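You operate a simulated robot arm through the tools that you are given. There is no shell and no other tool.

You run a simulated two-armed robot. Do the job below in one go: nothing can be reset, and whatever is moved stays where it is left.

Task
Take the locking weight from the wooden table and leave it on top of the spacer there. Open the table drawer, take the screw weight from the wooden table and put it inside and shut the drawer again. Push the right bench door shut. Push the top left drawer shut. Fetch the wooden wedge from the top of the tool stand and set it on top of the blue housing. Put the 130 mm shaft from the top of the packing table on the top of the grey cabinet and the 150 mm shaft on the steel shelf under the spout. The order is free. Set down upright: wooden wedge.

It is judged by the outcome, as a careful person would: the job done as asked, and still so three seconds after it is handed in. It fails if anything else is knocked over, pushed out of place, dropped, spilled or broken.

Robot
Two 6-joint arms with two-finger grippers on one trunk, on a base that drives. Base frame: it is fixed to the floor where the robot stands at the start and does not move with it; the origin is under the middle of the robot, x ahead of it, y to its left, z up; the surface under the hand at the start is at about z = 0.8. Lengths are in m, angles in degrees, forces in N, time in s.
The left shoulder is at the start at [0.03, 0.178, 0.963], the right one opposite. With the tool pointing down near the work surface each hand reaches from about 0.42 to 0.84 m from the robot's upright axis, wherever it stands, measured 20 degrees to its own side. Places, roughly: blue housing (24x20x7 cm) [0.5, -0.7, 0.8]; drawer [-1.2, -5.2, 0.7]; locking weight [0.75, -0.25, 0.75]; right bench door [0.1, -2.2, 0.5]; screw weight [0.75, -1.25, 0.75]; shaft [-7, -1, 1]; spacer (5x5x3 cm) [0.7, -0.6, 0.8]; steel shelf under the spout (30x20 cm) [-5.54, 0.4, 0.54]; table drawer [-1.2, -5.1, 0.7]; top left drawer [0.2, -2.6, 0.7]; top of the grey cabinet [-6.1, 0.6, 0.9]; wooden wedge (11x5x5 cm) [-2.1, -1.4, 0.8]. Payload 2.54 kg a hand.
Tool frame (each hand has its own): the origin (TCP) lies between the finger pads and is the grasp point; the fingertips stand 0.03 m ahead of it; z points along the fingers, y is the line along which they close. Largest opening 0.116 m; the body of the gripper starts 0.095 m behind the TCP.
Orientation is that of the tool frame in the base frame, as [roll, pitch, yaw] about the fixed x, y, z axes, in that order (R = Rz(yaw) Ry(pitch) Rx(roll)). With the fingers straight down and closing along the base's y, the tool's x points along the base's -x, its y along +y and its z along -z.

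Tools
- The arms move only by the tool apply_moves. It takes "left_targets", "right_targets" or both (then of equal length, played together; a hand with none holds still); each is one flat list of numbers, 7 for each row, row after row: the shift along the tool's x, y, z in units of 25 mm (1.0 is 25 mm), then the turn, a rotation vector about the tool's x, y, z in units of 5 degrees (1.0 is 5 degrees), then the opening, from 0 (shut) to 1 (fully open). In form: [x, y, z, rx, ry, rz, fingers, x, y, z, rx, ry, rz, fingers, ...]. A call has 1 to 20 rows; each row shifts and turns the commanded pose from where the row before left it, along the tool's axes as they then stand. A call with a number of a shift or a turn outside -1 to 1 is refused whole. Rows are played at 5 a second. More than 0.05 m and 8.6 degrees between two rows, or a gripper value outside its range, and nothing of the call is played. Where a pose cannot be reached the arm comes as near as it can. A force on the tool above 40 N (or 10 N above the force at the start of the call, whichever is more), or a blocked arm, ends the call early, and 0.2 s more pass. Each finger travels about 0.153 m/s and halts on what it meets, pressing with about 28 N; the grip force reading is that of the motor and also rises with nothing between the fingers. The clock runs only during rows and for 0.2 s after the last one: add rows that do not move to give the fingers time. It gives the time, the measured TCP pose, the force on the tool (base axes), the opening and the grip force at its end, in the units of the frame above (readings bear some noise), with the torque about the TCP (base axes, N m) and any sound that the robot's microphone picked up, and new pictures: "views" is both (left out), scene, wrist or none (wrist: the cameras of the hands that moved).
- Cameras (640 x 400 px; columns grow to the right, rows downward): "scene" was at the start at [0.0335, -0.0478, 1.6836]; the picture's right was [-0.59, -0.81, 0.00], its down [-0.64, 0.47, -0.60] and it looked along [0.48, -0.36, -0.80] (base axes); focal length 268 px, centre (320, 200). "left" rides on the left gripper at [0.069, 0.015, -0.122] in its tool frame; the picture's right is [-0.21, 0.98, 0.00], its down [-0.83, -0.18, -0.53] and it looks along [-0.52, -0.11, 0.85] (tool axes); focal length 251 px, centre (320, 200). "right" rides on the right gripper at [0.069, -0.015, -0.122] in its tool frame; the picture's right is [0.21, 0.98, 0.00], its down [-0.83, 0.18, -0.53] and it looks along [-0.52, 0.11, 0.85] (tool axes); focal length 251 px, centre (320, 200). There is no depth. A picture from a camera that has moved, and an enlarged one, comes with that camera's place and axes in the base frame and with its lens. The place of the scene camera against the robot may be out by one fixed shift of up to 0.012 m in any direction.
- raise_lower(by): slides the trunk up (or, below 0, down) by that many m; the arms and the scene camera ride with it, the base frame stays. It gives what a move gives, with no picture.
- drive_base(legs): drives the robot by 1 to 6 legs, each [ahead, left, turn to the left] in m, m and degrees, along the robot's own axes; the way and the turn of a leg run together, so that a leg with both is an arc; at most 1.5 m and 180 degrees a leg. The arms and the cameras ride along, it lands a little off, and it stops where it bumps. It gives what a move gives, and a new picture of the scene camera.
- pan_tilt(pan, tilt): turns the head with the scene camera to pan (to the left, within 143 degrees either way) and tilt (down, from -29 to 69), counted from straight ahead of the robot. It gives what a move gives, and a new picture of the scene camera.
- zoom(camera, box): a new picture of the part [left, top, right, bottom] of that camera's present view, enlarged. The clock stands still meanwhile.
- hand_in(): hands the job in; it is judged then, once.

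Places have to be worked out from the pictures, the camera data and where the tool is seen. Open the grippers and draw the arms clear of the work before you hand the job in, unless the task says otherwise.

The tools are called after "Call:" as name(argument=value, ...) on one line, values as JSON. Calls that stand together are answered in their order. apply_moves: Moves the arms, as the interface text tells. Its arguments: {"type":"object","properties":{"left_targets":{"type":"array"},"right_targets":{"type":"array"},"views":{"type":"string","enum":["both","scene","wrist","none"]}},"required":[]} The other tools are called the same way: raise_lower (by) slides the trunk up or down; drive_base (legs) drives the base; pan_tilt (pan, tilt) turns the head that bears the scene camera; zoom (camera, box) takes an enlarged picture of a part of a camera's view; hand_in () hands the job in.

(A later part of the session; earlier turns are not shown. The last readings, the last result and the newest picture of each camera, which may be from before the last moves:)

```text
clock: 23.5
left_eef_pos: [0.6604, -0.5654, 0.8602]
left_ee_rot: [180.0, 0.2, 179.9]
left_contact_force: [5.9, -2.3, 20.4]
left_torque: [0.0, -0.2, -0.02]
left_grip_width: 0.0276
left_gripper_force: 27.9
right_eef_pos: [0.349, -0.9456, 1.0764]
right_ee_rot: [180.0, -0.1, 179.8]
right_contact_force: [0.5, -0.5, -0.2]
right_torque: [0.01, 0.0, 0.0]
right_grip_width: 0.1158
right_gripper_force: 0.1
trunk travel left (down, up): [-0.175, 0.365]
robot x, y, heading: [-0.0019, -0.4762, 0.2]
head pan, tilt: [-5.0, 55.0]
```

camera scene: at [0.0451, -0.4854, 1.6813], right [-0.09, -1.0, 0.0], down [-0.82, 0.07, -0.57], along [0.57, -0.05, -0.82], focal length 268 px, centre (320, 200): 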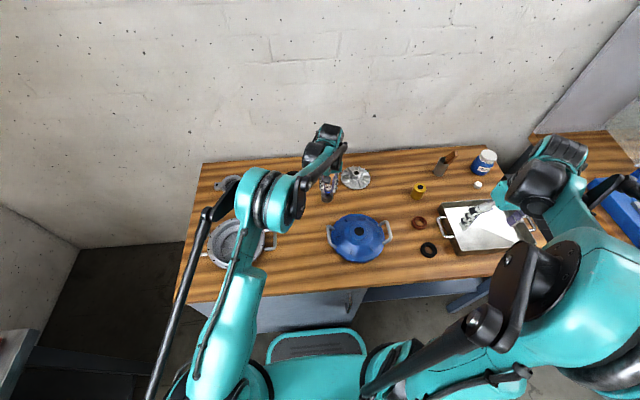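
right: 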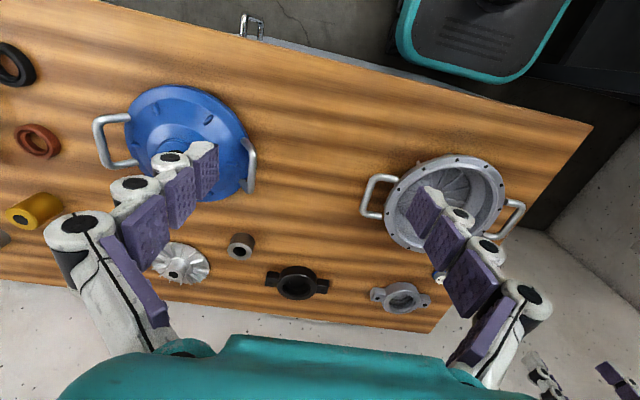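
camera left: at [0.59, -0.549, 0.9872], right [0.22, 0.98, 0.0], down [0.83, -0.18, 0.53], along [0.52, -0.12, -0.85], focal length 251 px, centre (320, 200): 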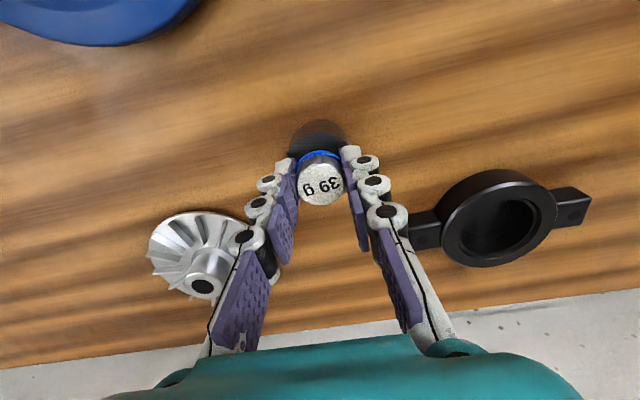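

Contact at 20 N. I relieve the pressure by ~1 mm, open gradually, and look.

Call:
apply_moves(left_targets=[0, 0, -0.03, 0, 0, 0, 0.1, 0, 0, 0, 0, 0, 0, 0.26, 0, 0, 0, 0, 0, 0, 0.32, 0, 0, 0, 0, 0, 0, 0.42, 0, 0, 0, 0, 0, 0, 0.55, 0, 0, 0, 0, 0, 0, 0.55], views="wrist")

Call:
zoom(camera="left", box=[220, 80, 420, 240])

Call:
zoom(camera="scene", box=[300, 160, 360, 220])

```text
clock: 24.9
left_eef_pos: [0.6607, -0.5663, 0.8587]
left_ee_rot: [179.9, -0.1, 179.8]
left_contact_force: [-0.8, -1.1, -0.3]
left_torque: [0.0, -0.01, 0.03]
left_grip_width: 0.0641
left_gripper_force: 0.1
right_eef_pos: [0.3506, -0.9444, 1.0745]
right_ee_rot: [-180.0, 0.0, 179.8]
right_contact_force: [0.4, 0.1, 0.4]
right_torque: [0.0, 0.01, 0.04]
right_grip_width: 0.1156
right_gripper_force: 0.1
trunk travel left (down, up): [-0.175, 0.365]
robot x, y, heading: [0.0013, -0.4756, -0.4]
head pan, tilt: [-5.0, 55.0]
camera left: at [0.5915, -0.549, 0.9804], right [0.22, 0.98, 0.0], down [0.83, -0.18, 0.53], along [0.52, -0.12, -0.85], focal length 251 px, centre (320, 200)
```

left: 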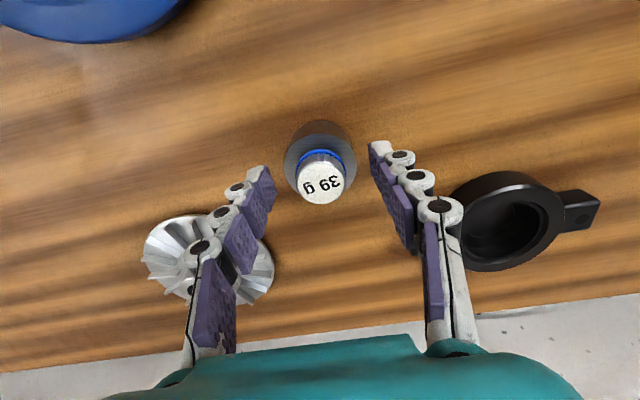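

```text
2.50 times, centred on (320, 160) of left
camera zoom: at [0.5915, -0.549, 0.9804], right [0.22, 0.98, 0.0], down [0.83, -0.18, 0.53], along [0.52, -0.12, -0.85], focal length 629 px, centre (320, 300)
```

zoom: 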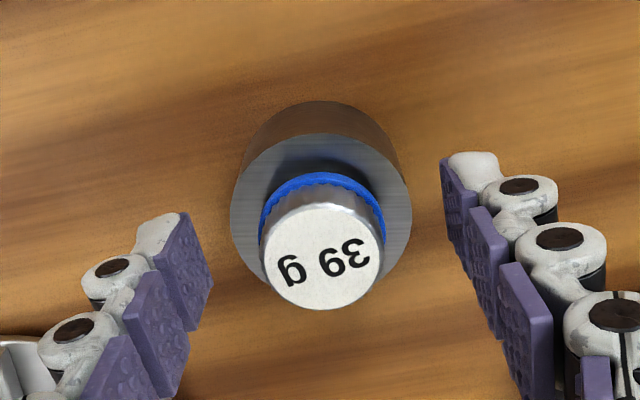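

```text
6.67 times, centred on (330, 190) of scene
camera zoom: at [0.0452, -0.4855, 1.6812], right [-0.09, -1.0, 0.0], down [-0.82, 0.07, -0.57], along [0.57, -0.05, -0.82], focal length 1787 px, centre (253, 267)
```

zoom: 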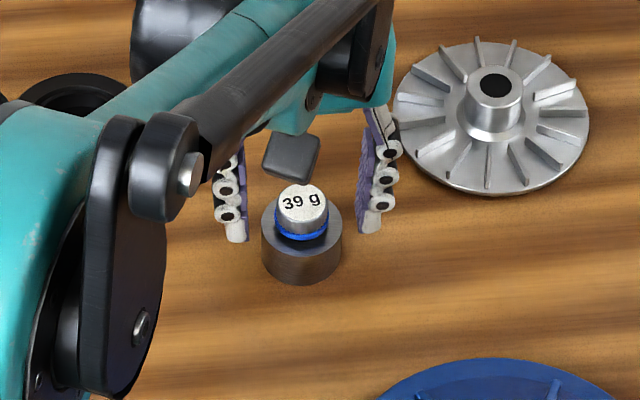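

The locking weight sits centred on the spacer. I raise the left hand straight up, then draw it back toward the body.

Call:
apply_moves(left_targets=[0, 0, -0.5, 0, 0, 0, 0.55, 0, 0, -1, 0, 0, 0, 0.55, 0, 0, -1, 0, 0, 0, 0.55, 0, 0, -1, 0, 0, 0, 0.55, 0, 0, -1, 0, 0, 0, 0.55, 0, 0, -1, 0, 0, 0, 0.55, 0, 0, -1, 0, 0, 0, 0.55, 0.8, 1, -0.5, 0, 0, 0, 0.55, 0.8, 1, 0, 0, 0, 0, 0.55, 0.8, 1, 0, 0, 0, 0, 0.55, 0.8, 1, 0, 0, 0, 0, 0.55, 0.8, 1, 0, 0, 0, 0, 0.55, 0.8, 1, 0, 0, 0, 0, 0.55, 0.8, 1, 0, 0, 0, 0, 0.55, 0.8, 1, 0, 0, 0, 0, 0.55, 0.8, 1, 0, 0, 0, 0, 0.55, 0.8, 1, 0, 0, 0, 0, 0.55, 0.8, 1, 0, 0, 0, 0, 0.55], views="both")

Call:
zoom(camera="scene", box=[260, 140, 540, 280])

```text
clock: 28.7
left_eef_pos: [0.4386, -0.2909, 1.0347]
left_ee_rot: [180.0, -0.1, 179.9]
left_contact_force: [0.0, 0.4, -0.1]
left_torque: [-0.03, 0.01, -0.01]
left_grip_width: 0.0636
left_gripper_force: 0.1
right_eef_pos: [0.349, -0.9457, 1.075]
right_ee_rot: [180.0, 0.1, 179.8]
right_contact_force: [-0.6, -0.2, 0.3]
right_torque: [0.01, -0.04, -0.01]
right_grip_width: 0.1161
right_gripper_force: 0.1
trunk travel left (down, up): [-0.175, 0.365]
robot x, y, heading: [0.0003, -0.4735, -0.1]
head pan, tilt: [-5.0, 55.0]
camera scene: at [0.0441, -0.4848, 1.6813], right [-0.09, -1.0, 0.0], down [-0.82, 0.07, -0.57], along [0.57, -0.05, -0.82], focal length 268 px, centre (320, 200)
camera left: at [0.3704, -0.2735, 1.156], right [0.22, 0.98, 0.0], down [0.83, -0.18, 0.53], along [0.52, -0.12, -0.85], focal length 251 px, centre (320, 200)
```

scene: 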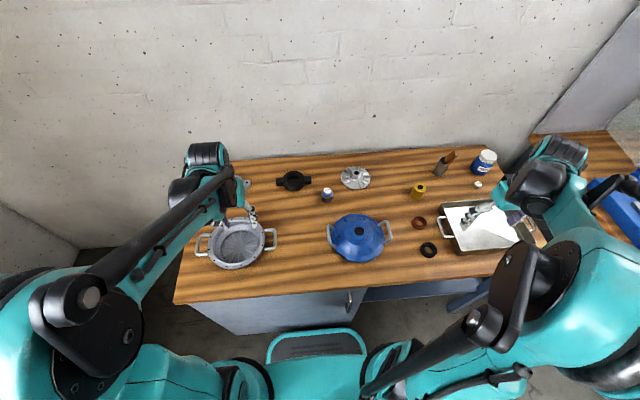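
left: 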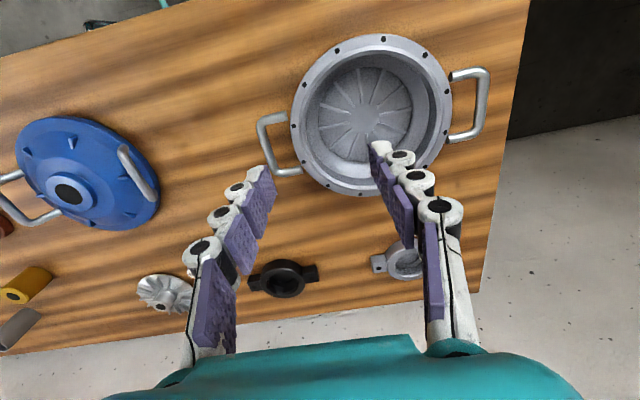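

```text
2.29 times, centred on (400, 210) of scene
camera zoom: at [0.0441, -0.4848, 1.6813], right [-0.09, -1.0, 0.0], down [-0.82, 0.07, -0.57], along [0.57, -0.05, -0.82], focal length 613 px, centre (137, 177)
```

zoom: 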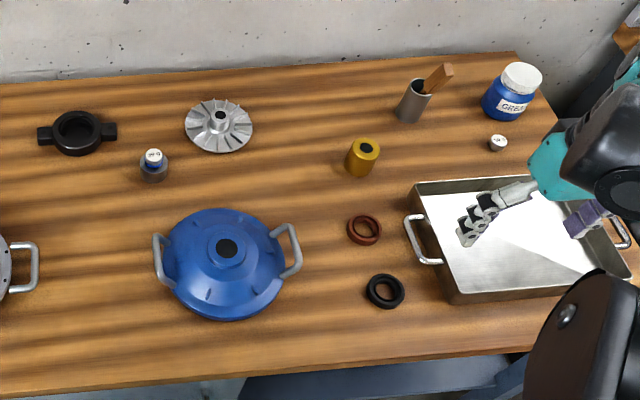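

Weight stays on the spacer and the hand is clear. Next the wedge: I look toward the tool stand behind the robot.

Call:
pan_tilt(pan=-143, tilt=25)

Call:
zoom(camera="scene", box=[280, 120, 440, 260])

```text
clock: 30.9
left_eef_pos: [0.4408, -0.2914, 1.0343]
left_ee_rot: [-180.0, 0.0, 179.9]
left_contact_force: [-0.6, 0.3, 0.3]
left_torque: [-0.02, 0.01, -0.02]
left_grip_width: 0.064
left_gripper_force: 0.1
right_eef_pos: [0.351, -0.9459, 1.0754]
right_ee_rot: [179.9, 0.0, 180.0]
right_contact_force: [0.7, 0.6, 0.7]
right_torque: [-0.02, -0.03, 0.03]
right_grip_width: 0.1159
right_gripper_force: 0.0
trunk travel left (down, up): [-0.175, 0.365]
robot x, y, heading: [0.0001, -0.4739, 0.2]
head pan, tilt: [-143.0, 25.0]
camera scene: at [-0.1003, -0.5344, 1.7253], right [-0.6, 0.8, 0.0], down [0.34, 0.25, -0.91], along [-0.72, -0.54, -0.42], focal length 268 px, centre (320, 200)
```

scene: 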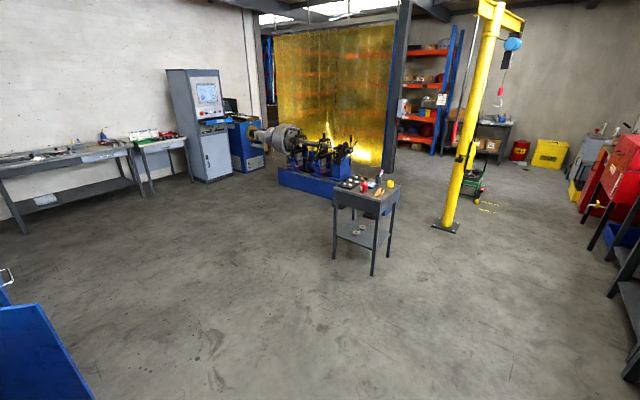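

```text
2.86 times, centred on (360, 190) of scene
camera zoom: at [-0.1003, -0.5344, 1.7253], right [-0.6, 0.8, 0.0], down [0.34, 0.25, -0.91], along [-0.72, -0.54, -0.42], focal length 766 px, centre (206, 229)
```

zoom: 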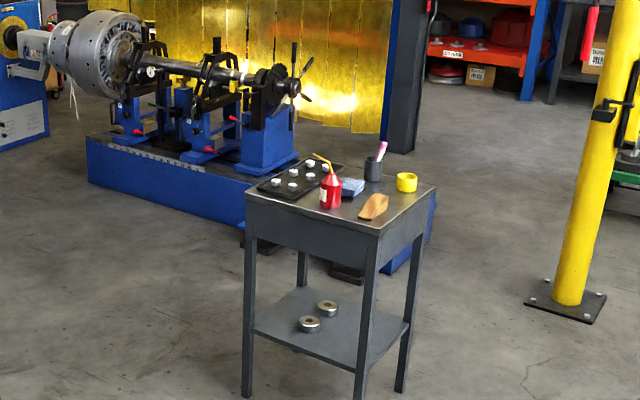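

The wedge lies on the tool stand near the corner at about (-2.07,-1.40), top z≈0.8. I back away from the table, turn round and approach to about (-1.3,-1.4) facing -x.

Call:
drive_base(legs=[[-0.6, 0, 0], [0, 0, 180], [0.6, 0.9, 0]])

Call:
pan_tilt(pan=0, tilt=50)

```text
clock: 46.8
left_eef_pos: [-1.6337, -1.5664, 1.0345]
left_ee_rot: [180.0, 0.0, 0.6]
left_contact_force: [0.0, -0.6, 0.9]
left_torque: [0.0, -0.01, -0.01]
left_grip_width: 0.0639
left_gripper_force: 0.1
right_eef_pos: [-1.5535, -0.9094, 1.0749]
right_ee_rot: [179.9, 0.0, 0.9]
right_contact_force: [-0.3, 0.9, 0.2]
right_torque: [0.02, -0.01, -0.02]
right_grip_width: 0.1161
right_gripper_force: 0.0
trunk travel left (down, up): [-0.175, 0.365]
robot x, y, heading: [-1.1949, -1.3729, -179.3]
head pan, tilt: [-143.0, 25.0]
camera scene: at [-1.0895, -1.3228, 1.7253], right [0.61, -0.79, 0.0], down [-0.33, -0.26, -0.91], along [0.72, 0.55, -0.42], focal length 268 px, centre (320, 200)
```

scene: 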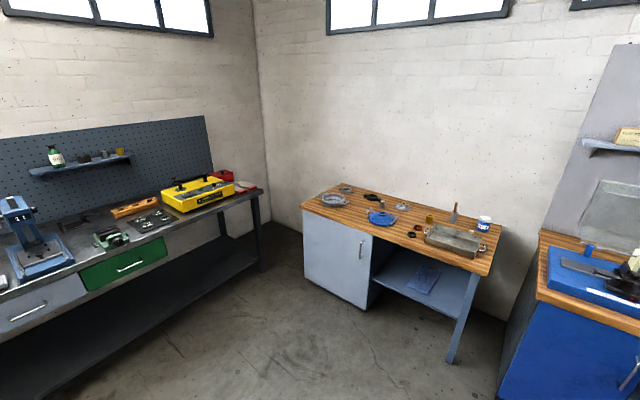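

```text
clock: 49.1
left_eef_pos: [-1.6346, -1.5676, 1.0341]
left_ee_rot: [-180.0, 0.0, 0.7]
left_contact_force: [0.2, -0.1, -0.4]
left_torque: [0.0, 0.02, 0.01]
left_grip_width: 0.0635
left_gripper_force: 0.0
right_eef_pos: [-1.5523, -0.911, 1.0743]
right_ee_rot: [179.9, 0.0, 0.7]
right_contact_force: [-0.2, -0.4, -0.3]
right_torque: [-0.01, -0.05, 0.03]
right_grip_width: 0.1164
right_gripper_force: 0.0
trunk travel left (down, up): [-0.175, 0.365]
robot x, y, heading: [-1.1915, -1.3732, -179.2]
head pan, tilt: [0.0, 50.0]
camera scene: at [-1.2391, -1.3797, 1.6878], right [-0.01, 1.0, 0.0], down [0.77, 0.01, -0.64], along [-0.64, -0.01, -0.77], focal length 268 px, centre (320, 200)
```

scene: 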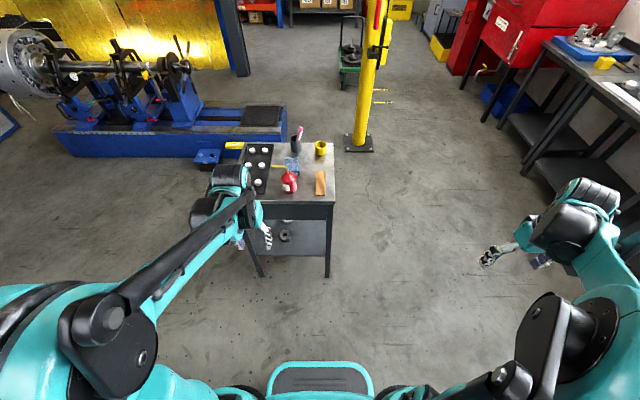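

I zoom on the tool stand to see the wedge's orientation and neighbours.

Call:
zoom(camera="scene", box=[230, 120, 350, 220])

```text
4.00 times, centred on (290, 170) of scene
camera zoom: at [-1.2391, -1.3797, 1.6878], right [-0.01, 1.0, 0.0], down [0.77, 0.01, -0.64], along [-0.64, -0.01, -0.77], focal length 1072 px, centre (440, 320)
```

zoom: 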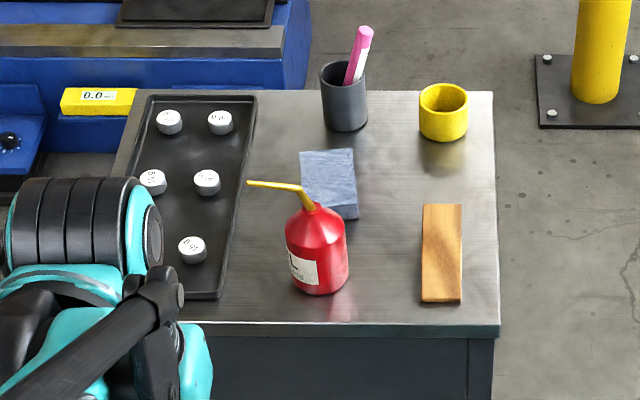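

The wedge lies with its long axis along x, tall end away from me, oil can ~14 cm to its left. I drive 0.2 m closer and 0.12 m left so that the right hand can grip across its width.

Call:
drive_base(legs=[[0.2, 0.12, -0.8]])

Call:
apply_moves(right_targets=[0, 0, 0, 0, 0, 0, 1], views="both")

```text
clock: 50.8
left_eef_pos: [-1.8351, -1.679, 1.0334]
left_ee_rot: [-180.0, -0.1, -0.2]
left_contact_force: [-0.1, -0.6, -0.1]
left_torque: [0.02, 0.0, 0.02]
left_grip_width: 0.0638
left_gripper_force: 0.1
right_eef_pos: [-1.7426, -1.0253, 1.0746]
right_ee_rot: [-180.0, -0.1, -0.2]
right_contact_force: [-0.4, 0.4, 0.0]
right_torque: [0.06, -0.06, 0.03]
right_grip_width: 0.1161
right_gripper_force: 0.0
trunk travel left (down, up): [-0.175, 0.365]
robot x, y, heading: [-1.3893, -1.4944, 179.5]
head pan, tilt: [0.0, 50.0]
camera scene: at [-1.4371, -1.5, 1.6877], right [0.0, 1.0, 0.0], down [0.77, 0.0, -0.64], along [-0.64, 0.0, -0.77], focal length 268 px, centre (320, 200)
```

scene: 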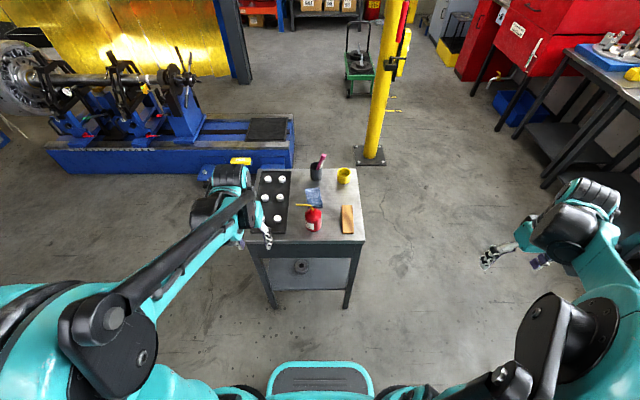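

```text
clock: 51.2
left_eef_pos: [-1.8336, -1.68, 1.0341]
left_ee_rot: [-180.0, 0.0, -0.2]
left_contact_force: [-0.2, 0.1, -0.7]
left_torque: [-0.02, -0.01, 0.0]
left_grip_width: 0.0639
left_gripper_force: 0.0
right_eef_pos: [-1.7421, -1.0243, 1.0743]
right_ee_rot: [-180.0, 0.0, -0.2]
right_contact_force: [-0.1, 0.2, 0.3]
right_torque: [0.0, -0.03, 0.01]
right_grip_width: 0.1159
right_gripper_force: 0.1
trunk travel left (down, up): [-0.175, 0.365]
robot x, y, heading: [-1.3909, -1.4974, 179.7]
head pan, tilt: [0.0, 50.0]
camera scene: at [-1.4359, -1.4992, 1.6878], right [0.0, 1.0, 0.0], down [0.77, 0.0, -0.64], along [-0.64, 0.0, -0.77], focal length 268 px, centre (320, 200)
camera right: at [-1.6723, -1.0096, 1.1967], right [0.21, -0.98, 0.0], down [-0.83, -0.18, 0.53], along [-0.52, -0.11, -0.85], focal length 251 px, centre (320, 200)
```

scene: 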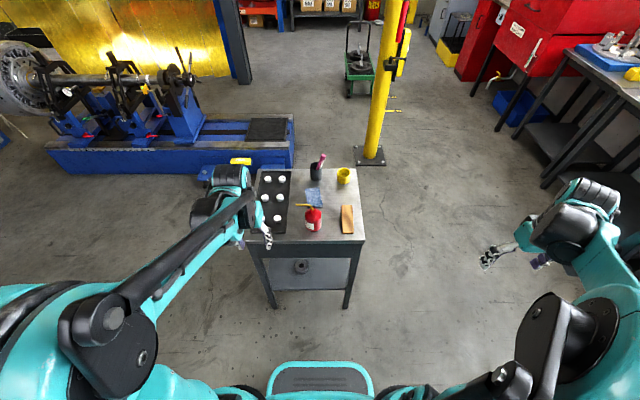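
right: 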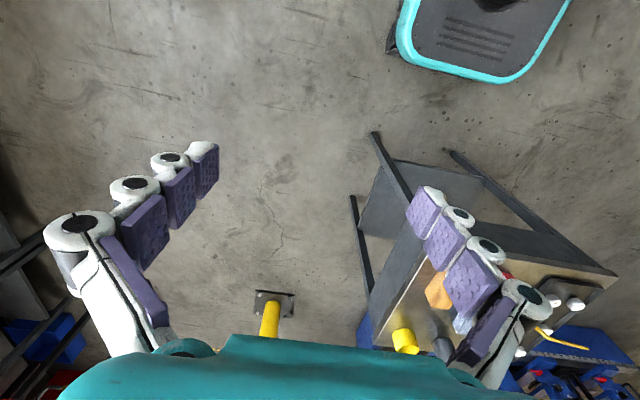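

I move the right hand toward a point above the wedge, staying at z≈1.05, and check on the way.

Call:
apply_moves(right_targets=[-0.85, 0.95, 0, 0, 0, 0, 1, -0.85, 0.95, 0, 0, 0, 0, 1, -0.85, 0.95, 0, 0, 0, 0, 1, -0.85, 0.95, 0, 0, 0, 0, 1, -0.85, 0.95, 0, 0, 0, 0, 1, -0.85, 0.95, 0, 0, 0, 0, 1, -0.85, 0.95, 0, 0, 0, 0, 1, -0.85, 0.95, 0, 0, 0, 0, 1, -0.85, 0.95, 0, 0, 0, 0, 1, -0.85, 0.95, 0, 0, 0, 0, 1, -0.85, 0.95, 0, 0, 0, 0, 1, -0.85, 0.95, 0, 0, 0, 0, 1, 0, 0, 0, 0, 0, 0, 1], views="both")

Call:
zoom(camera="right", box=[240, 40, 480, 240])

```text
clock: 54.0
left_eef_pos: [-1.8325, -1.6799, 1.0348]
left_ee_rot: [-180.0, 0.0, -0.3]
left_contact_force: [-0.8, -0.5, 0.5]
left_torque: [-0.01, 0.0, 0.01]
left_grip_width: 0.0636
left_gripper_force: 0.0
right_eef_pos: [-1.9962, -1.3083, 1.0747]
right_ee_rot: [-180.0, 0.0, -0.2]
right_contact_force: [-0.4, -0.5, 0.0]
right_torque: [-0.04, 0.01, 0.01]
right_grip_width: 0.1158
right_gripper_force: 0.0
trunk travel left (down, up): [-0.175, 0.365]
robot x, y, heading: [-1.3932, -1.4945, 179.6]
head pan, tilt: [0.0, 50.0]
camera scene: at [-1.435, -1.4987, 1.6878], right [0.0, 1.0, 0.0], down [0.77, 0.0, -0.64], along [-0.64, 0.0, -0.77], focal length 268 px, centre (320, 200)
camera right: at [-1.9266, -1.2939, 1.1967], right [0.21, -0.98, 0.0], down [-0.83, -0.18, 0.53], along [-0.52, -0.11, -0.85], focal length 251 px, centre (320, 200)
```

scene: 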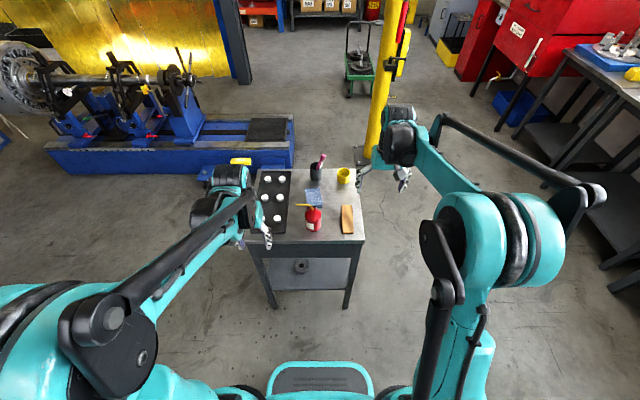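
right: 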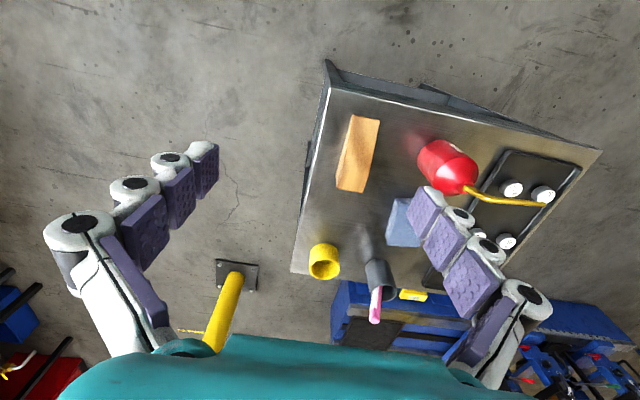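

```text
2.00 times, centred on (360, 140) of right
camera zoom: at [-1.9266, -1.2939, 1.1967], right [0.21, -0.98, 0.0], down [-0.83, -0.18, 0.53], along [-0.52, -0.11, -0.85], focal length 503 px, centre (240, 320)
```

zoom: 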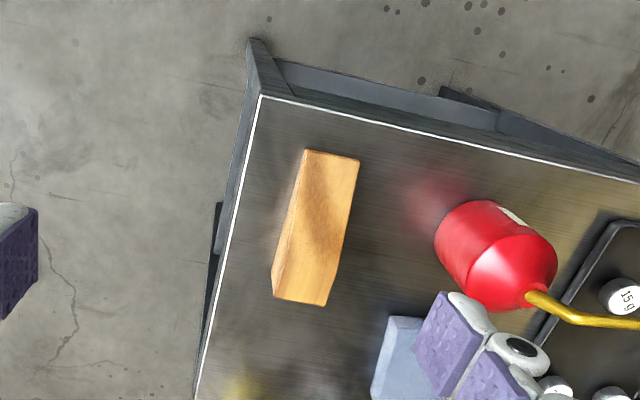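

The wedge's thin end is at x≈-2.007, tall end at x≈-2.11, centre y≈-1.384, aligned with x. I move above its thicker part and lower to z≈0.975, then re-measure.

Call:
apply_moves(right_targets=[-0.82, 0.757, 0.5, 0, 0, 0, 0.85, -0.82, 0.757, 0.5, 0, 0, 0, 0.85, -0.82, 0.757, 1, 0, 0, 0, 0.85, -0.82, 0.757, 1, 0, 0, 0, 0.85, 0, 0, 1, 0, 0, 0, 0.85, 0, 0, 0, 0, 0, 0, 0.85], views="wrist")

Call:
zoom(camera="right", box=[220, 40, 420, 240])

```text
clock: 55.4
left_eef_pos: [-1.8349, -1.68, 1.0342]
left_ee_rot: [-180.0, 0.0, -0.2]
left_contact_force: [-1.0, -0.7, -0.7]
left_torque: [0.01, 0.02, -0.02]
left_grip_width: 0.0639
left_gripper_force: 0.1
right_eef_pos: [-2.0788, -1.3852, 0.9747]
right_ee_rot: [180.0, 0.0, -0.2]
right_contact_force: [-1.4, 0.8, 0.4]
right_torque: [-0.01, 0.0, 0.0]
right_grip_width: 0.0989
right_gripper_force: 0.0
trunk travel left (down, up): [-0.175, 0.365]
robot x, y, heading: [-1.3962, -1.4951, 179.7]
head pan, tilt: [0.0, 50.0]
camera right: at [-2.0091, -1.3698, 1.0959], right [0.21, -0.98, 0.0], down [-0.83, -0.18, 0.53], along [-0.52, -0.11, -0.85], focal length 251 px, centre (320, 200)
```

right: 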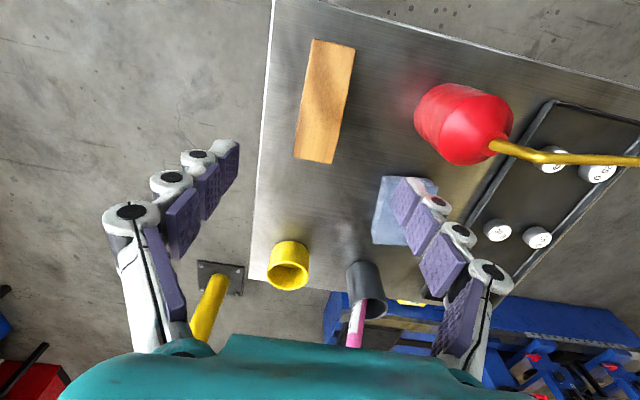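

```text
2.00 times, centred on (320, 140) of right
camera zoom: at [-2.0091, -1.3698, 1.0959], right [0.21, -0.98, 0.0], down [-0.83, -0.18, 0.53], along [-0.52, -0.11, -0.85], focal length 503 px, centre (320, 320)
```

zoom: 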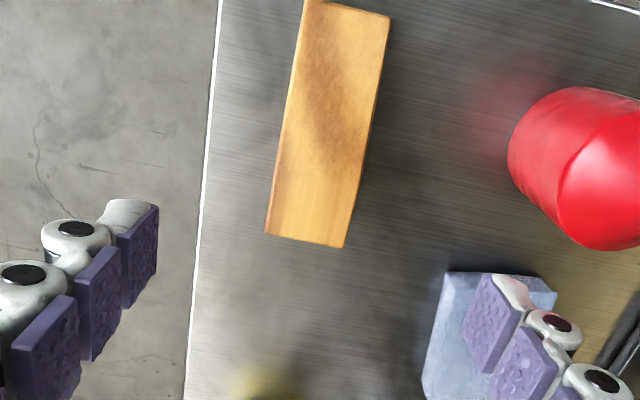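

Triangulated: tall end top at x≈-2.117, z≈0.84; stand surface ≈0.79. TCP is centred over the wedge in y; I descend to z≈0.838 with the fingers straddling it.

Call:
apply_moves(right_targets=[-0.12, 0, 0.9, 0, 0, 0, 0.85, 0, 0, 0.9, 0, 0, 0, 0.85, 0, 0, 0.9, 0, 0, 0, 0.85, 0, 0, 0.9, 0, 0, 0, 0.85, 0, 0, 0.9, 0, 0, 0, 0.85, 0, 0, 0.92, 0, 0, 0, 0.85, 0, 0, 0, 0, 0, 0, 0.85], views="wrist")

```text
clock: 57.0
left_eef_pos: [-1.8325, -1.6788, 1.0347]
left_ee_rot: [-179.9, 0.0, -0.3]
left_contact_force: [0.1, 0.2, -0.8]
left_torque: [0.0, 0.06, 0.02]
left_grip_width: 0.0635
left_gripper_force: 0.1
right_eef_pos: [-2.0822, -1.3843, 0.8388]
right_ee_rot: [179.9, 0.0, -0.2]
right_contact_force: [-0.3, -0.4, 0.0]
right_torque: [-0.01, 0.01, 0.0]
right_grip_width: 0.0985
right_gripper_force: 0.0
trunk travel left (down, up): [-0.175, 0.365]
robot x, y, heading: [-1.3942, -1.4987, 179.9]
head pan, tilt: [0.0, 50.0]
camera right: at [-2.0127, -1.3702, 0.9609], right [0.21, -0.98, 0.0], down [-0.83, -0.18, 0.53], along [-0.52, -0.11, -0.85], focal length 251 px, centre (320, 200)
```

right: 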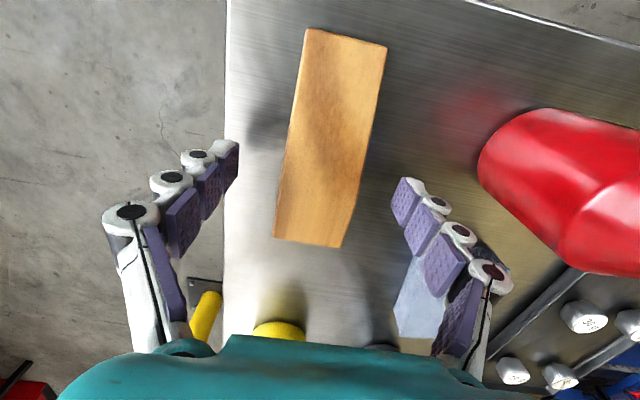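

Fingers straddle the wedge with no contact. Closing the right gripper.

Call:
apply_moves(right_targets=[0, 0, 0, 0, 0, 0, 0.6, 0, 0, 0, 0, 0, 0, 0.45, 0, 0, 0, 0, 0, 0, 0.35, 0, 0, 0, 0, 0, 0, 0.25, 0, 0, 0, 0, 0, 0, 0.2], views="wrist")

```text
clock: 58.2
left_eef_pos: [-1.833, -1.6794, 1.0357]
left_ee_rot: [-180.0, 0.1, -0.3]
left_contact_force: [-0.5, -0.2, 0.6]
left_torque: [-0.01, 0.0, -0.03]
left_grip_width: 0.0637
left_gripper_force: 0.1
right_eef_pos: [-2.0825, -1.3849, 0.8388]
right_ee_rot: [180.0, 0.0, -0.2]
right_contact_force: [-0.7, 0.0, 0.7]
right_torque: [0.0, 0.02, 0.03]
right_grip_width: 0.0426
right_gripper_force: 27.7
trunk travel left (down, up): [-0.175, 0.365]
robot x, y, heading: [-1.3942, -1.4941, 179.6]
head pan, tilt: [0.0, 50.0]
camera right: at [-2.0129, -1.37, 0.961], right [0.21, -0.98, 0.0], down [-0.83, -0.18, 0.53], along [-0.52, -0.11, -0.85], focal length 251 px, centre (320, 200)
```

right: 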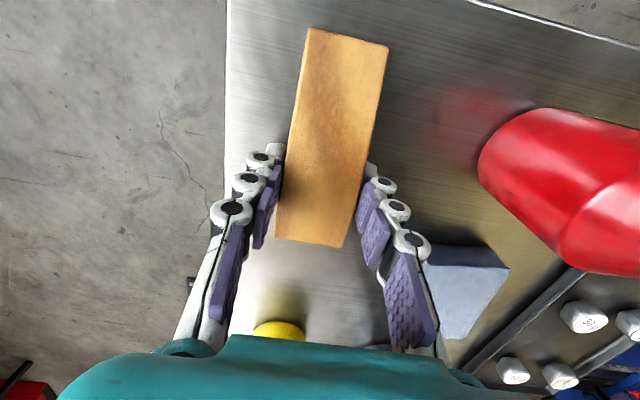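

Gripped at 42.6 mm with no table contact. I lift it straight up.

Call:
apply_moves(right_targets=[0, 0, -0.3, 0, 0, 0, 0.2, 0, 0, -0.5, 0, 0, 0, 0.2, 0, 0, -0.8, 0, 0, 0, 0.2, 0, 0, -0.9, 0, 0, 0, 0.2, 0, 0, -0.9, 0, 0, 0, 0.2, 0, 0, -0.9, 0, 0, 0, 0.2, 0, 0, -0.9, 0, 0, 0, 0.2, 0, 0, -0.9, 0, 0, 0, 0.2, 0, 0, -0.9, 0, 0, 0, 0.2, 0, 0, 0, 0, 0, 0, 0.2], views="both")

Call:
zoom(camera="right", box=[200, 0, 440, 260])

```text
clock: 60.4
left_eef_pos: [-1.8339, -1.679, 1.0342]
left_ee_rot: [-180.0, 0.0, -0.2]
left_contact_force: [-0.4, -0.6, -0.2]
left_torque: [0.01, 0.01, 0.0]
left_grip_width: 0.0637
left_gripper_force: 0.0
right_eef_pos: [-2.0838, -1.3836, 1.0135]
right_ee_rot: [180.0, 0.1, -0.2]
right_contact_force: [-0.1, 0.8, -0.7]
right_torque: [0.01, 0.01, 0.0]
right_grip_width: 0.0429
right_gripper_force: 27.8
trunk travel left (down, up): [-0.175, 0.365]
robot x, y, heading: [-1.3902, -1.4925, 179.9]
head pan, tilt: [0.0, 50.0]
camera scene: at [-1.4363, -1.4992, 1.6877], right [0.0, 1.0, 0.0], down [0.77, 0.0, -0.64], along [-0.64, 0.0, -0.77], focal length 268 px, centre (320, 200)
camera right: at [-2.0138, -1.3691, 1.1356], right [0.21, -0.98, 0.0], down [-0.83, -0.18, 0.53], along [-0.52, -0.11, -0.85], focal length 251 px, centre (320, 200)
```

scene: 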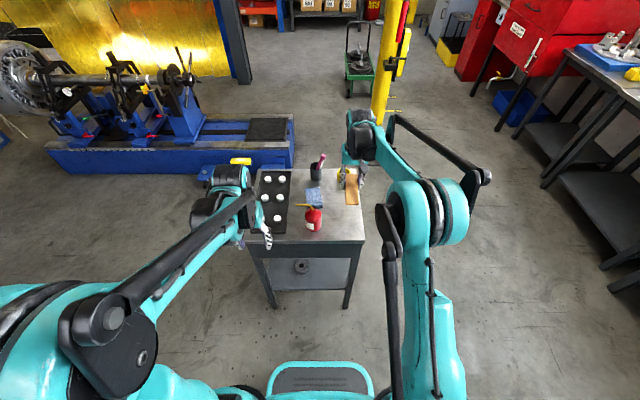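
right: 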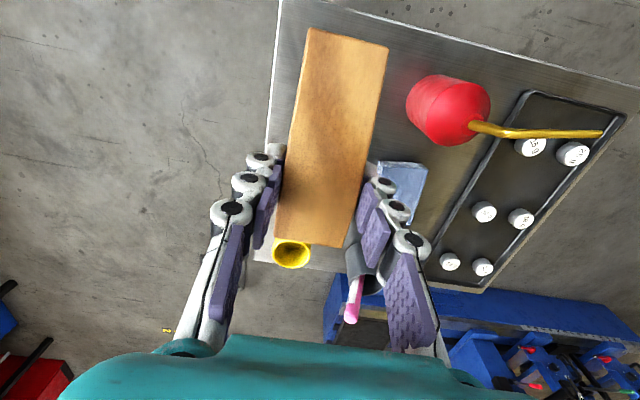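

```text
1.54 times, centred on (320, 130) of right
camera zoom: at [-2.0138, -1.3691, 1.1356], right [0.21, -0.98, 0.0], down [-0.83, -0.18, 0.53], along [-0.52, -0.11, -0.85], focal length 387 px, centre (320, 308)
```

zoom: 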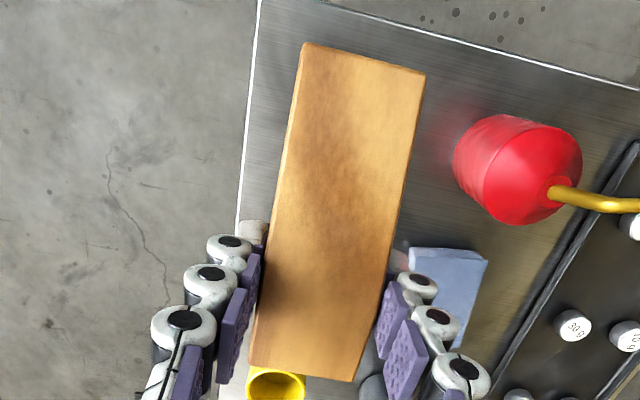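

Wedge is held level. I back off from the stand, turn toward the wooden table and drive to about (-0.1,-0.46) in front of the blue housing.

Call:
drive_base(legs=[[-0.6, 0, 0], [0, 0, 180], [0.35, 1.03, 0]])

Call:
pan_tilt(pan=-5, tilt=50)

```text
clock: 76.4
left_eef_pos: [0.0047, -0.264, 1.0333]
left_ee_rot: [-180.0, 0.0, 179.7]
left_contact_force: [-0.7, -0.7, 0.0]
left_torque: [-0.02, -0.03, -0.03]
left_grip_width: 0.0635
left_gripper_force: 0.1
right_eef_pos: [0.254, -0.56, 1.0135]
right_ee_rot: [-180.0, 0.0, 179.7]
right_contact_force: [-0.1, -0.4, -1.0]
right_torque: [-0.01, 0.03, 0.01]
right_grip_width: 0.043
right_gripper_force: 28.0
trunk travel left (down, up): [-0.175, 0.365]
robot x, y, heading: [-0.438, -0.4464, -0.3]
head pan, tilt: [0.0, 50.0]
camera scene: at [-0.3853, -0.4511, 1.6878], right [0.0, -1.0, 0.0], down [-0.77, 0.0, -0.64], along [0.64, 0.0, -0.77], focal length 268 px, centre (320, 200)
```

scene: 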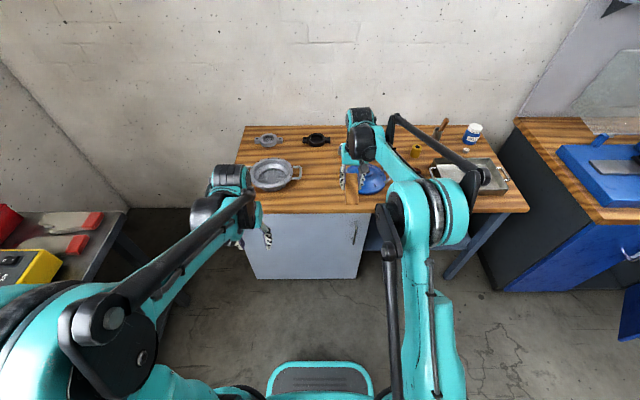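

```text
clock: 77.1
left_eef_pos: [0.0029, -0.2645, 1.0341]
left_ee_rot: [-180.0, 0.0, 179.8]
left_contact_force: [0.0, -0.2, -0.2]
left_torque: [0.0, 0.03, 0.02]
left_grip_width: 0.0636
left_gripper_force: 0.1
right_eef_pos: [0.2535, -0.56, 1.0132]
right_ee_rot: [180.0, -0.1, 179.8]
right_contact_force: [-0.4, 0.1, -0.7]
right_torque: [0.02, 0.01, 0.02]
right_grip_width: 0.0427
right_gripper_force: 27.9
trunk travel left (down, up): [-0.175, 0.365]
robot x, y, heading: [-0.438, -0.4452, -0.4]
head pan, tilt: [-5.0, 50.0]
camera scene: at [-0.3858, -0.4584, 1.6878], right [-0.09, -1.0, 0.0], down [-0.76, 0.07, -0.64], along [0.64, -0.06, -0.77], focal length 268 px, centre (320, 200)
```

scene: 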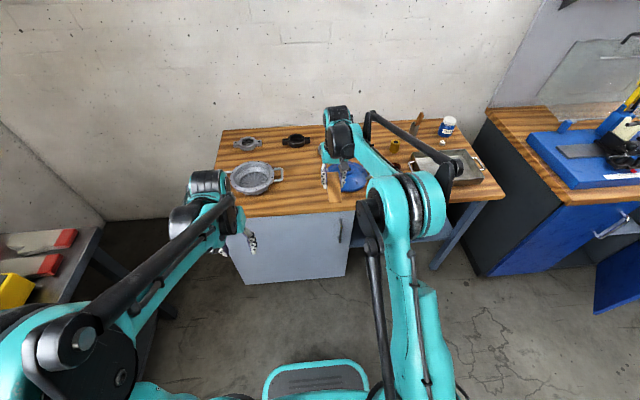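

I drive 0.3 m closer and look at the housing with both wrist cameras.

Call:
drive_base(legs=[[0.28, 0, 0.4]])

Call:
apply_moves(left_targets=[0, 0, 0, 0, 0, 0, 0.55], right_targets=[0, 0, 0, 0, 0, 0, 0.2], views="both")

Call:
zoom(camera="scene", box=[280, 130, 440, 240])

```text
clock: 79.0
left_eef_pos: [0.2836, -0.261, 1.0342]
left_ee_rot: [-179.9, -0.1, -180.0]
left_contact_force: [0.0, 1.2, -0.1]
left_torque: [0.0, 0.06, 0.03]
left_grip_width: 0.0639
left_gripper_force: 0.0
right_eef_pos: [0.5346, -0.5547, 1.0139]
right_ee_rot: [180.0, -0.1, 179.9]
right_contact_force: [0.7, 0.3, -1.2]
right_torque: [-0.02, 0.04, 0.01]
right_grip_width: 0.0428
right_gripper_force: 28.4
trunk travel left (down, up): [-0.175, 0.365]
robot x, y, heading: [-0.1576, -0.4509, 0.3]
head pan, tilt: [-5.0, 50.0]
camera scene: at [-0.105, -0.4583, 1.6877], right [-0.08, -1.0, 0.0], down [-0.76, 0.06, -0.64], along [0.64, -0.05, -0.77], focal length 268 px, centre (320, 200)
```

scene: 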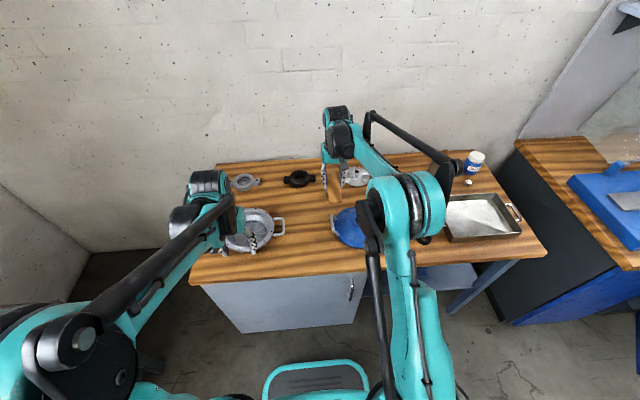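

```text
clock: 79.4
left_eef_pos: [0.2829, -0.2617, 1.0337]
left_ee_rot: [-180.0, 0.1, -179.9]
left_contact_force: [-0.1, -0.7, 0.0]
left_torque: [0.01, 0.02, -0.01]
left_grip_width: 0.0637
left_gripper_force: 0.0
right_eef_pos: [0.533, -0.5545, 1.0134]
right_ee_rot: [180.0, -0.1, -179.9]
right_contact_force: [-0.1, 0.2, -0.6]
right_torque: [0.0, 0.01, 0.01]
right_grip_width: 0.043
right_gripper_force: 27.5
trunk travel left (down, up): [-0.175, 0.365]
robot x, y, heading: [-0.1573, -0.4466, -0.1]
head pan, tilt: [-5.0, 50.0]
camera scene: at [-0.1063, -0.4583, 1.6878], right [-0.08, -1.0, 0.0], down [-0.76, 0.06, -0.64], along [0.64, -0.05, -0.77], focal length 268 px, centre (320, 200)
camera right: at [0.4659, -0.5707, 1.1354], right [-0.22, 0.98, 0.0], down [0.83, 0.18, 0.53], along [0.52, 0.12, -0.85], focal length 251 px, centre (320, 200)
camera left: at [0.2143, -0.2454, 1.1558], right [0.21, 0.98, 0.0], down [0.83, -0.18, 0.53], along [0.52, -0.11, -0.85], focal length 251 px, centre (320, 200)
```

scene: 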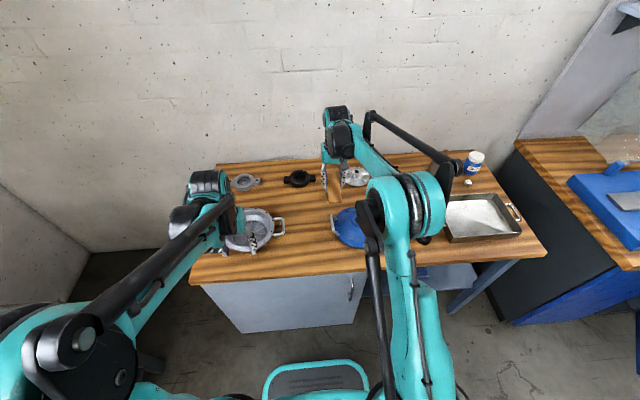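
right: 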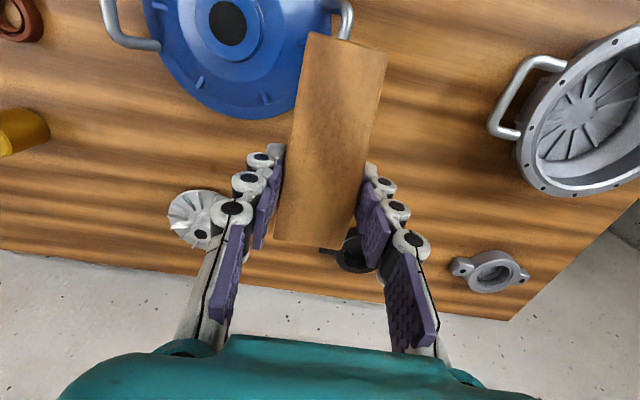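
left: 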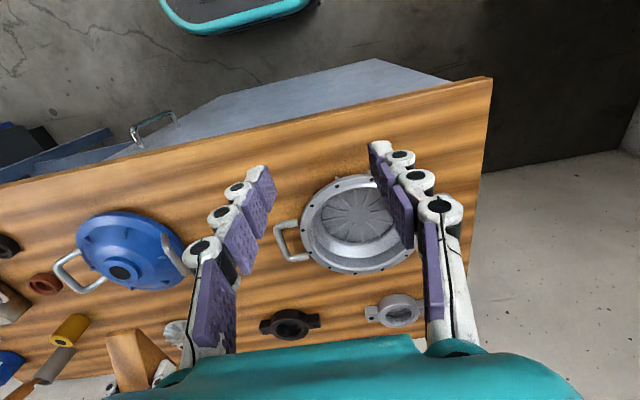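

```text
3.64 times, centred on (360, 185) of scene
camera zoom: at [-0.1063, -0.4583, 1.6878], right [-0.08, -1.0, 0.0], down [-0.76, 0.06, -0.64], along [0.64, -0.05, -0.77], focal length 975 px, centre (174, 254)
```

zoom: 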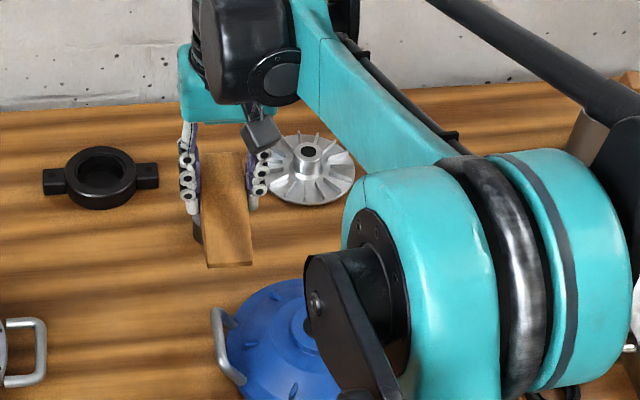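

I zoom on the housing from both wrist cameras to understand its top shape.

Call:
zoom(camera="left", box=[40, 190, 240, 320])

Call:
zoom(camera="right", box=[90, 0, 390, 130])

```text
3.08 times, centred on (140, 255) of left
camera zoom: at [0.2143, -0.2454, 1.1558], right [0.21, 0.98, 0.0], down [0.83, -0.18, 0.53], along [0.52, -0.11, -0.85], focal length 774 px, centre (874, 31)
```

zoom: 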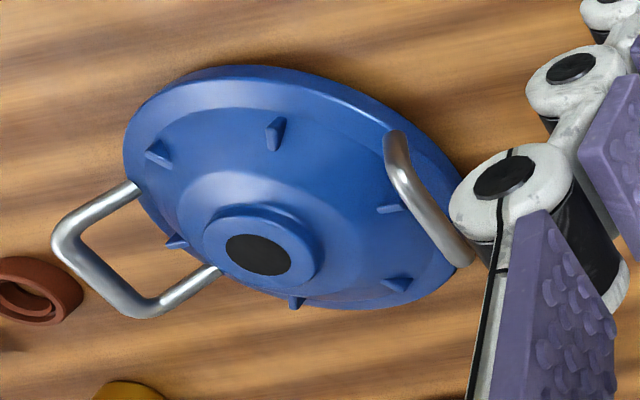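

```text
2.13 times, centred on (240, 65) of right
camera zoom: at [0.4659, -0.5707, 1.1354], right [-0.22, 0.98, 0.0], down [0.83, 0.18, 0.53], along [0.52, 0.12, -0.85], focal length 536 px, centre (491, 488)
```

zoom: 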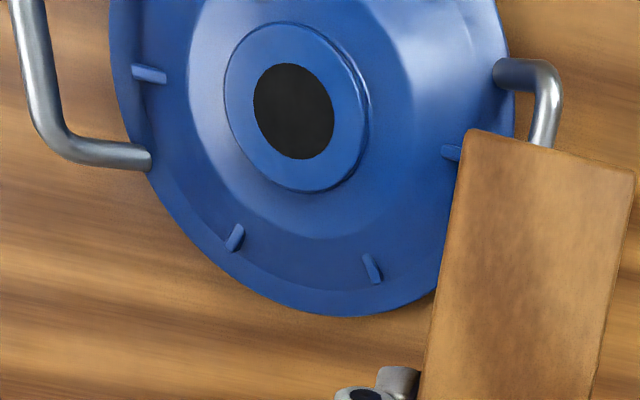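

The housing has a flat hub ring (~6 cm) at about 67 mm in -x and 102 mm in -y from the TCP, top z≈0.855. The wedge's centroid is at the TCP, so I centre the TCP on the hub, staying high first.

Call:
apply_moves(right_targets=[0.54, -0.82, 0, 0, 0, 0, 0.2, 0.54, -0.82, 0, 0, 0, 0, 0.2, 0.54, -0.82, 0, 0, 0, 0, 0.2, 0.54, -0.82, 0, 0, 0, 0, 0.2, 0.53, -0.8, 0, 0, 0, 0, 0.2, 0, 0, 0, 0, 0, 0, 0.2], views="both")

Call:
zoom(camera="right", box=[200, 0, 440, 260])

Call:
zoom(camera="left", box=[0, 160, 240, 360])

```text
clock: 80.8
left_eef_pos: [0.2828, -0.2612, 1.0337]
left_ee_rot: [-180.0, 0.0, -179.9]
left_contact_force: [-0.2, 0.0, 0.5]
left_torque: [-0.01, 0.01, 0.0]
left_grip_width: 0.0638
left_gripper_force: 0.0
right_eef_pos: [0.4673, -0.6566, 1.0133]
right_ee_rot: [180.0, 0.0, -179.8]
right_contact_force: [0.2, 0.4, 0.4]
right_torque: [-0.04, 0.0, 0.01]
right_grip_width: 0.0428
right_gripper_force: 28.5
trunk travel left (down, up): [-0.175, 0.365]
robot x, y, heading: [-0.1557, -0.4461, 0.2]
head pan, tilt: [-5.0, 50.0]
camera scene: at [-0.106, -0.4579, 1.6877], right [-0.08, -1.0, 0.0], down [-0.76, 0.06, -0.64], along [0.64, -0.05, -0.77], focal length 268 px, centre (320, 200)
camera right: at [0.3989, -0.6728, 1.1355], right [-0.22, 0.98, 0.0], down [0.83, 0.18, 0.53], along [0.52, 0.12, -0.85], focal length 251 px, centre (320, 200)
```

scene: 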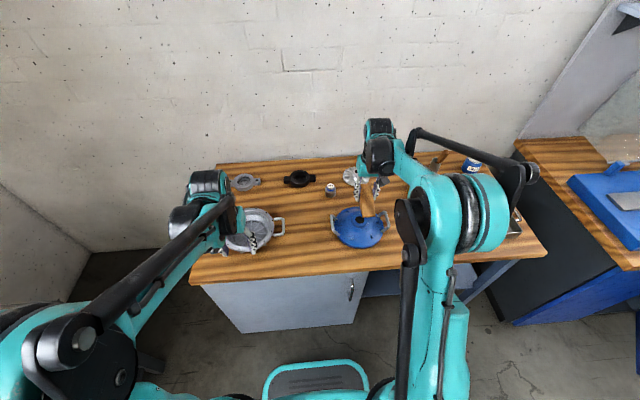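
right: 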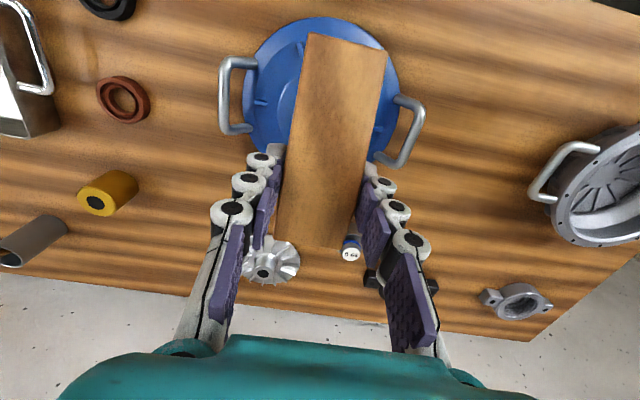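

```text
1.54 times, centred on (320, 130) of right
camera zoom: at [0.3989, -0.6728, 1.1355], right [-0.22, 0.98, 0.0], down [0.83, 0.18, 0.53], along [0.52, 0.12, -0.85], focal length 387 px, centre (320, 308)
```

zoom: 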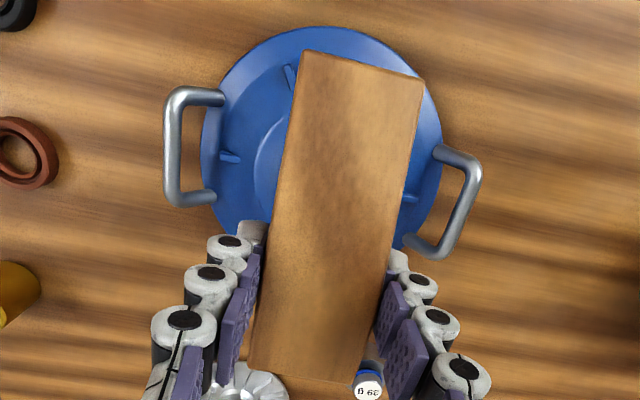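

```text
2.00 times, centred on (120, 260) of left
camera zoom: at [0.2146, -0.2451, 1.1557], right [0.21, 0.98, 0.0], down [0.83, -0.18, 0.53], along [0.52, -0.11, -0.85], focal length 503 px, centre (720, 80)
```

zoom: 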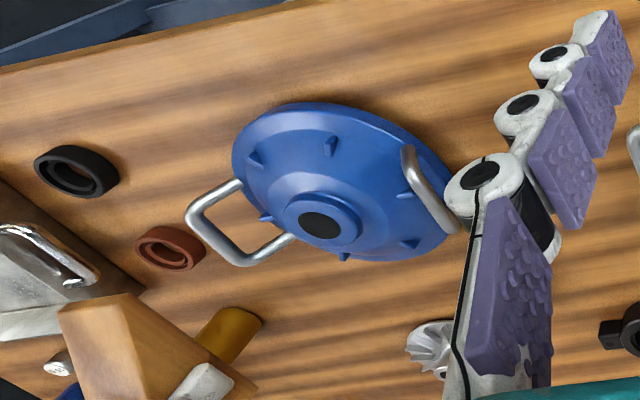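

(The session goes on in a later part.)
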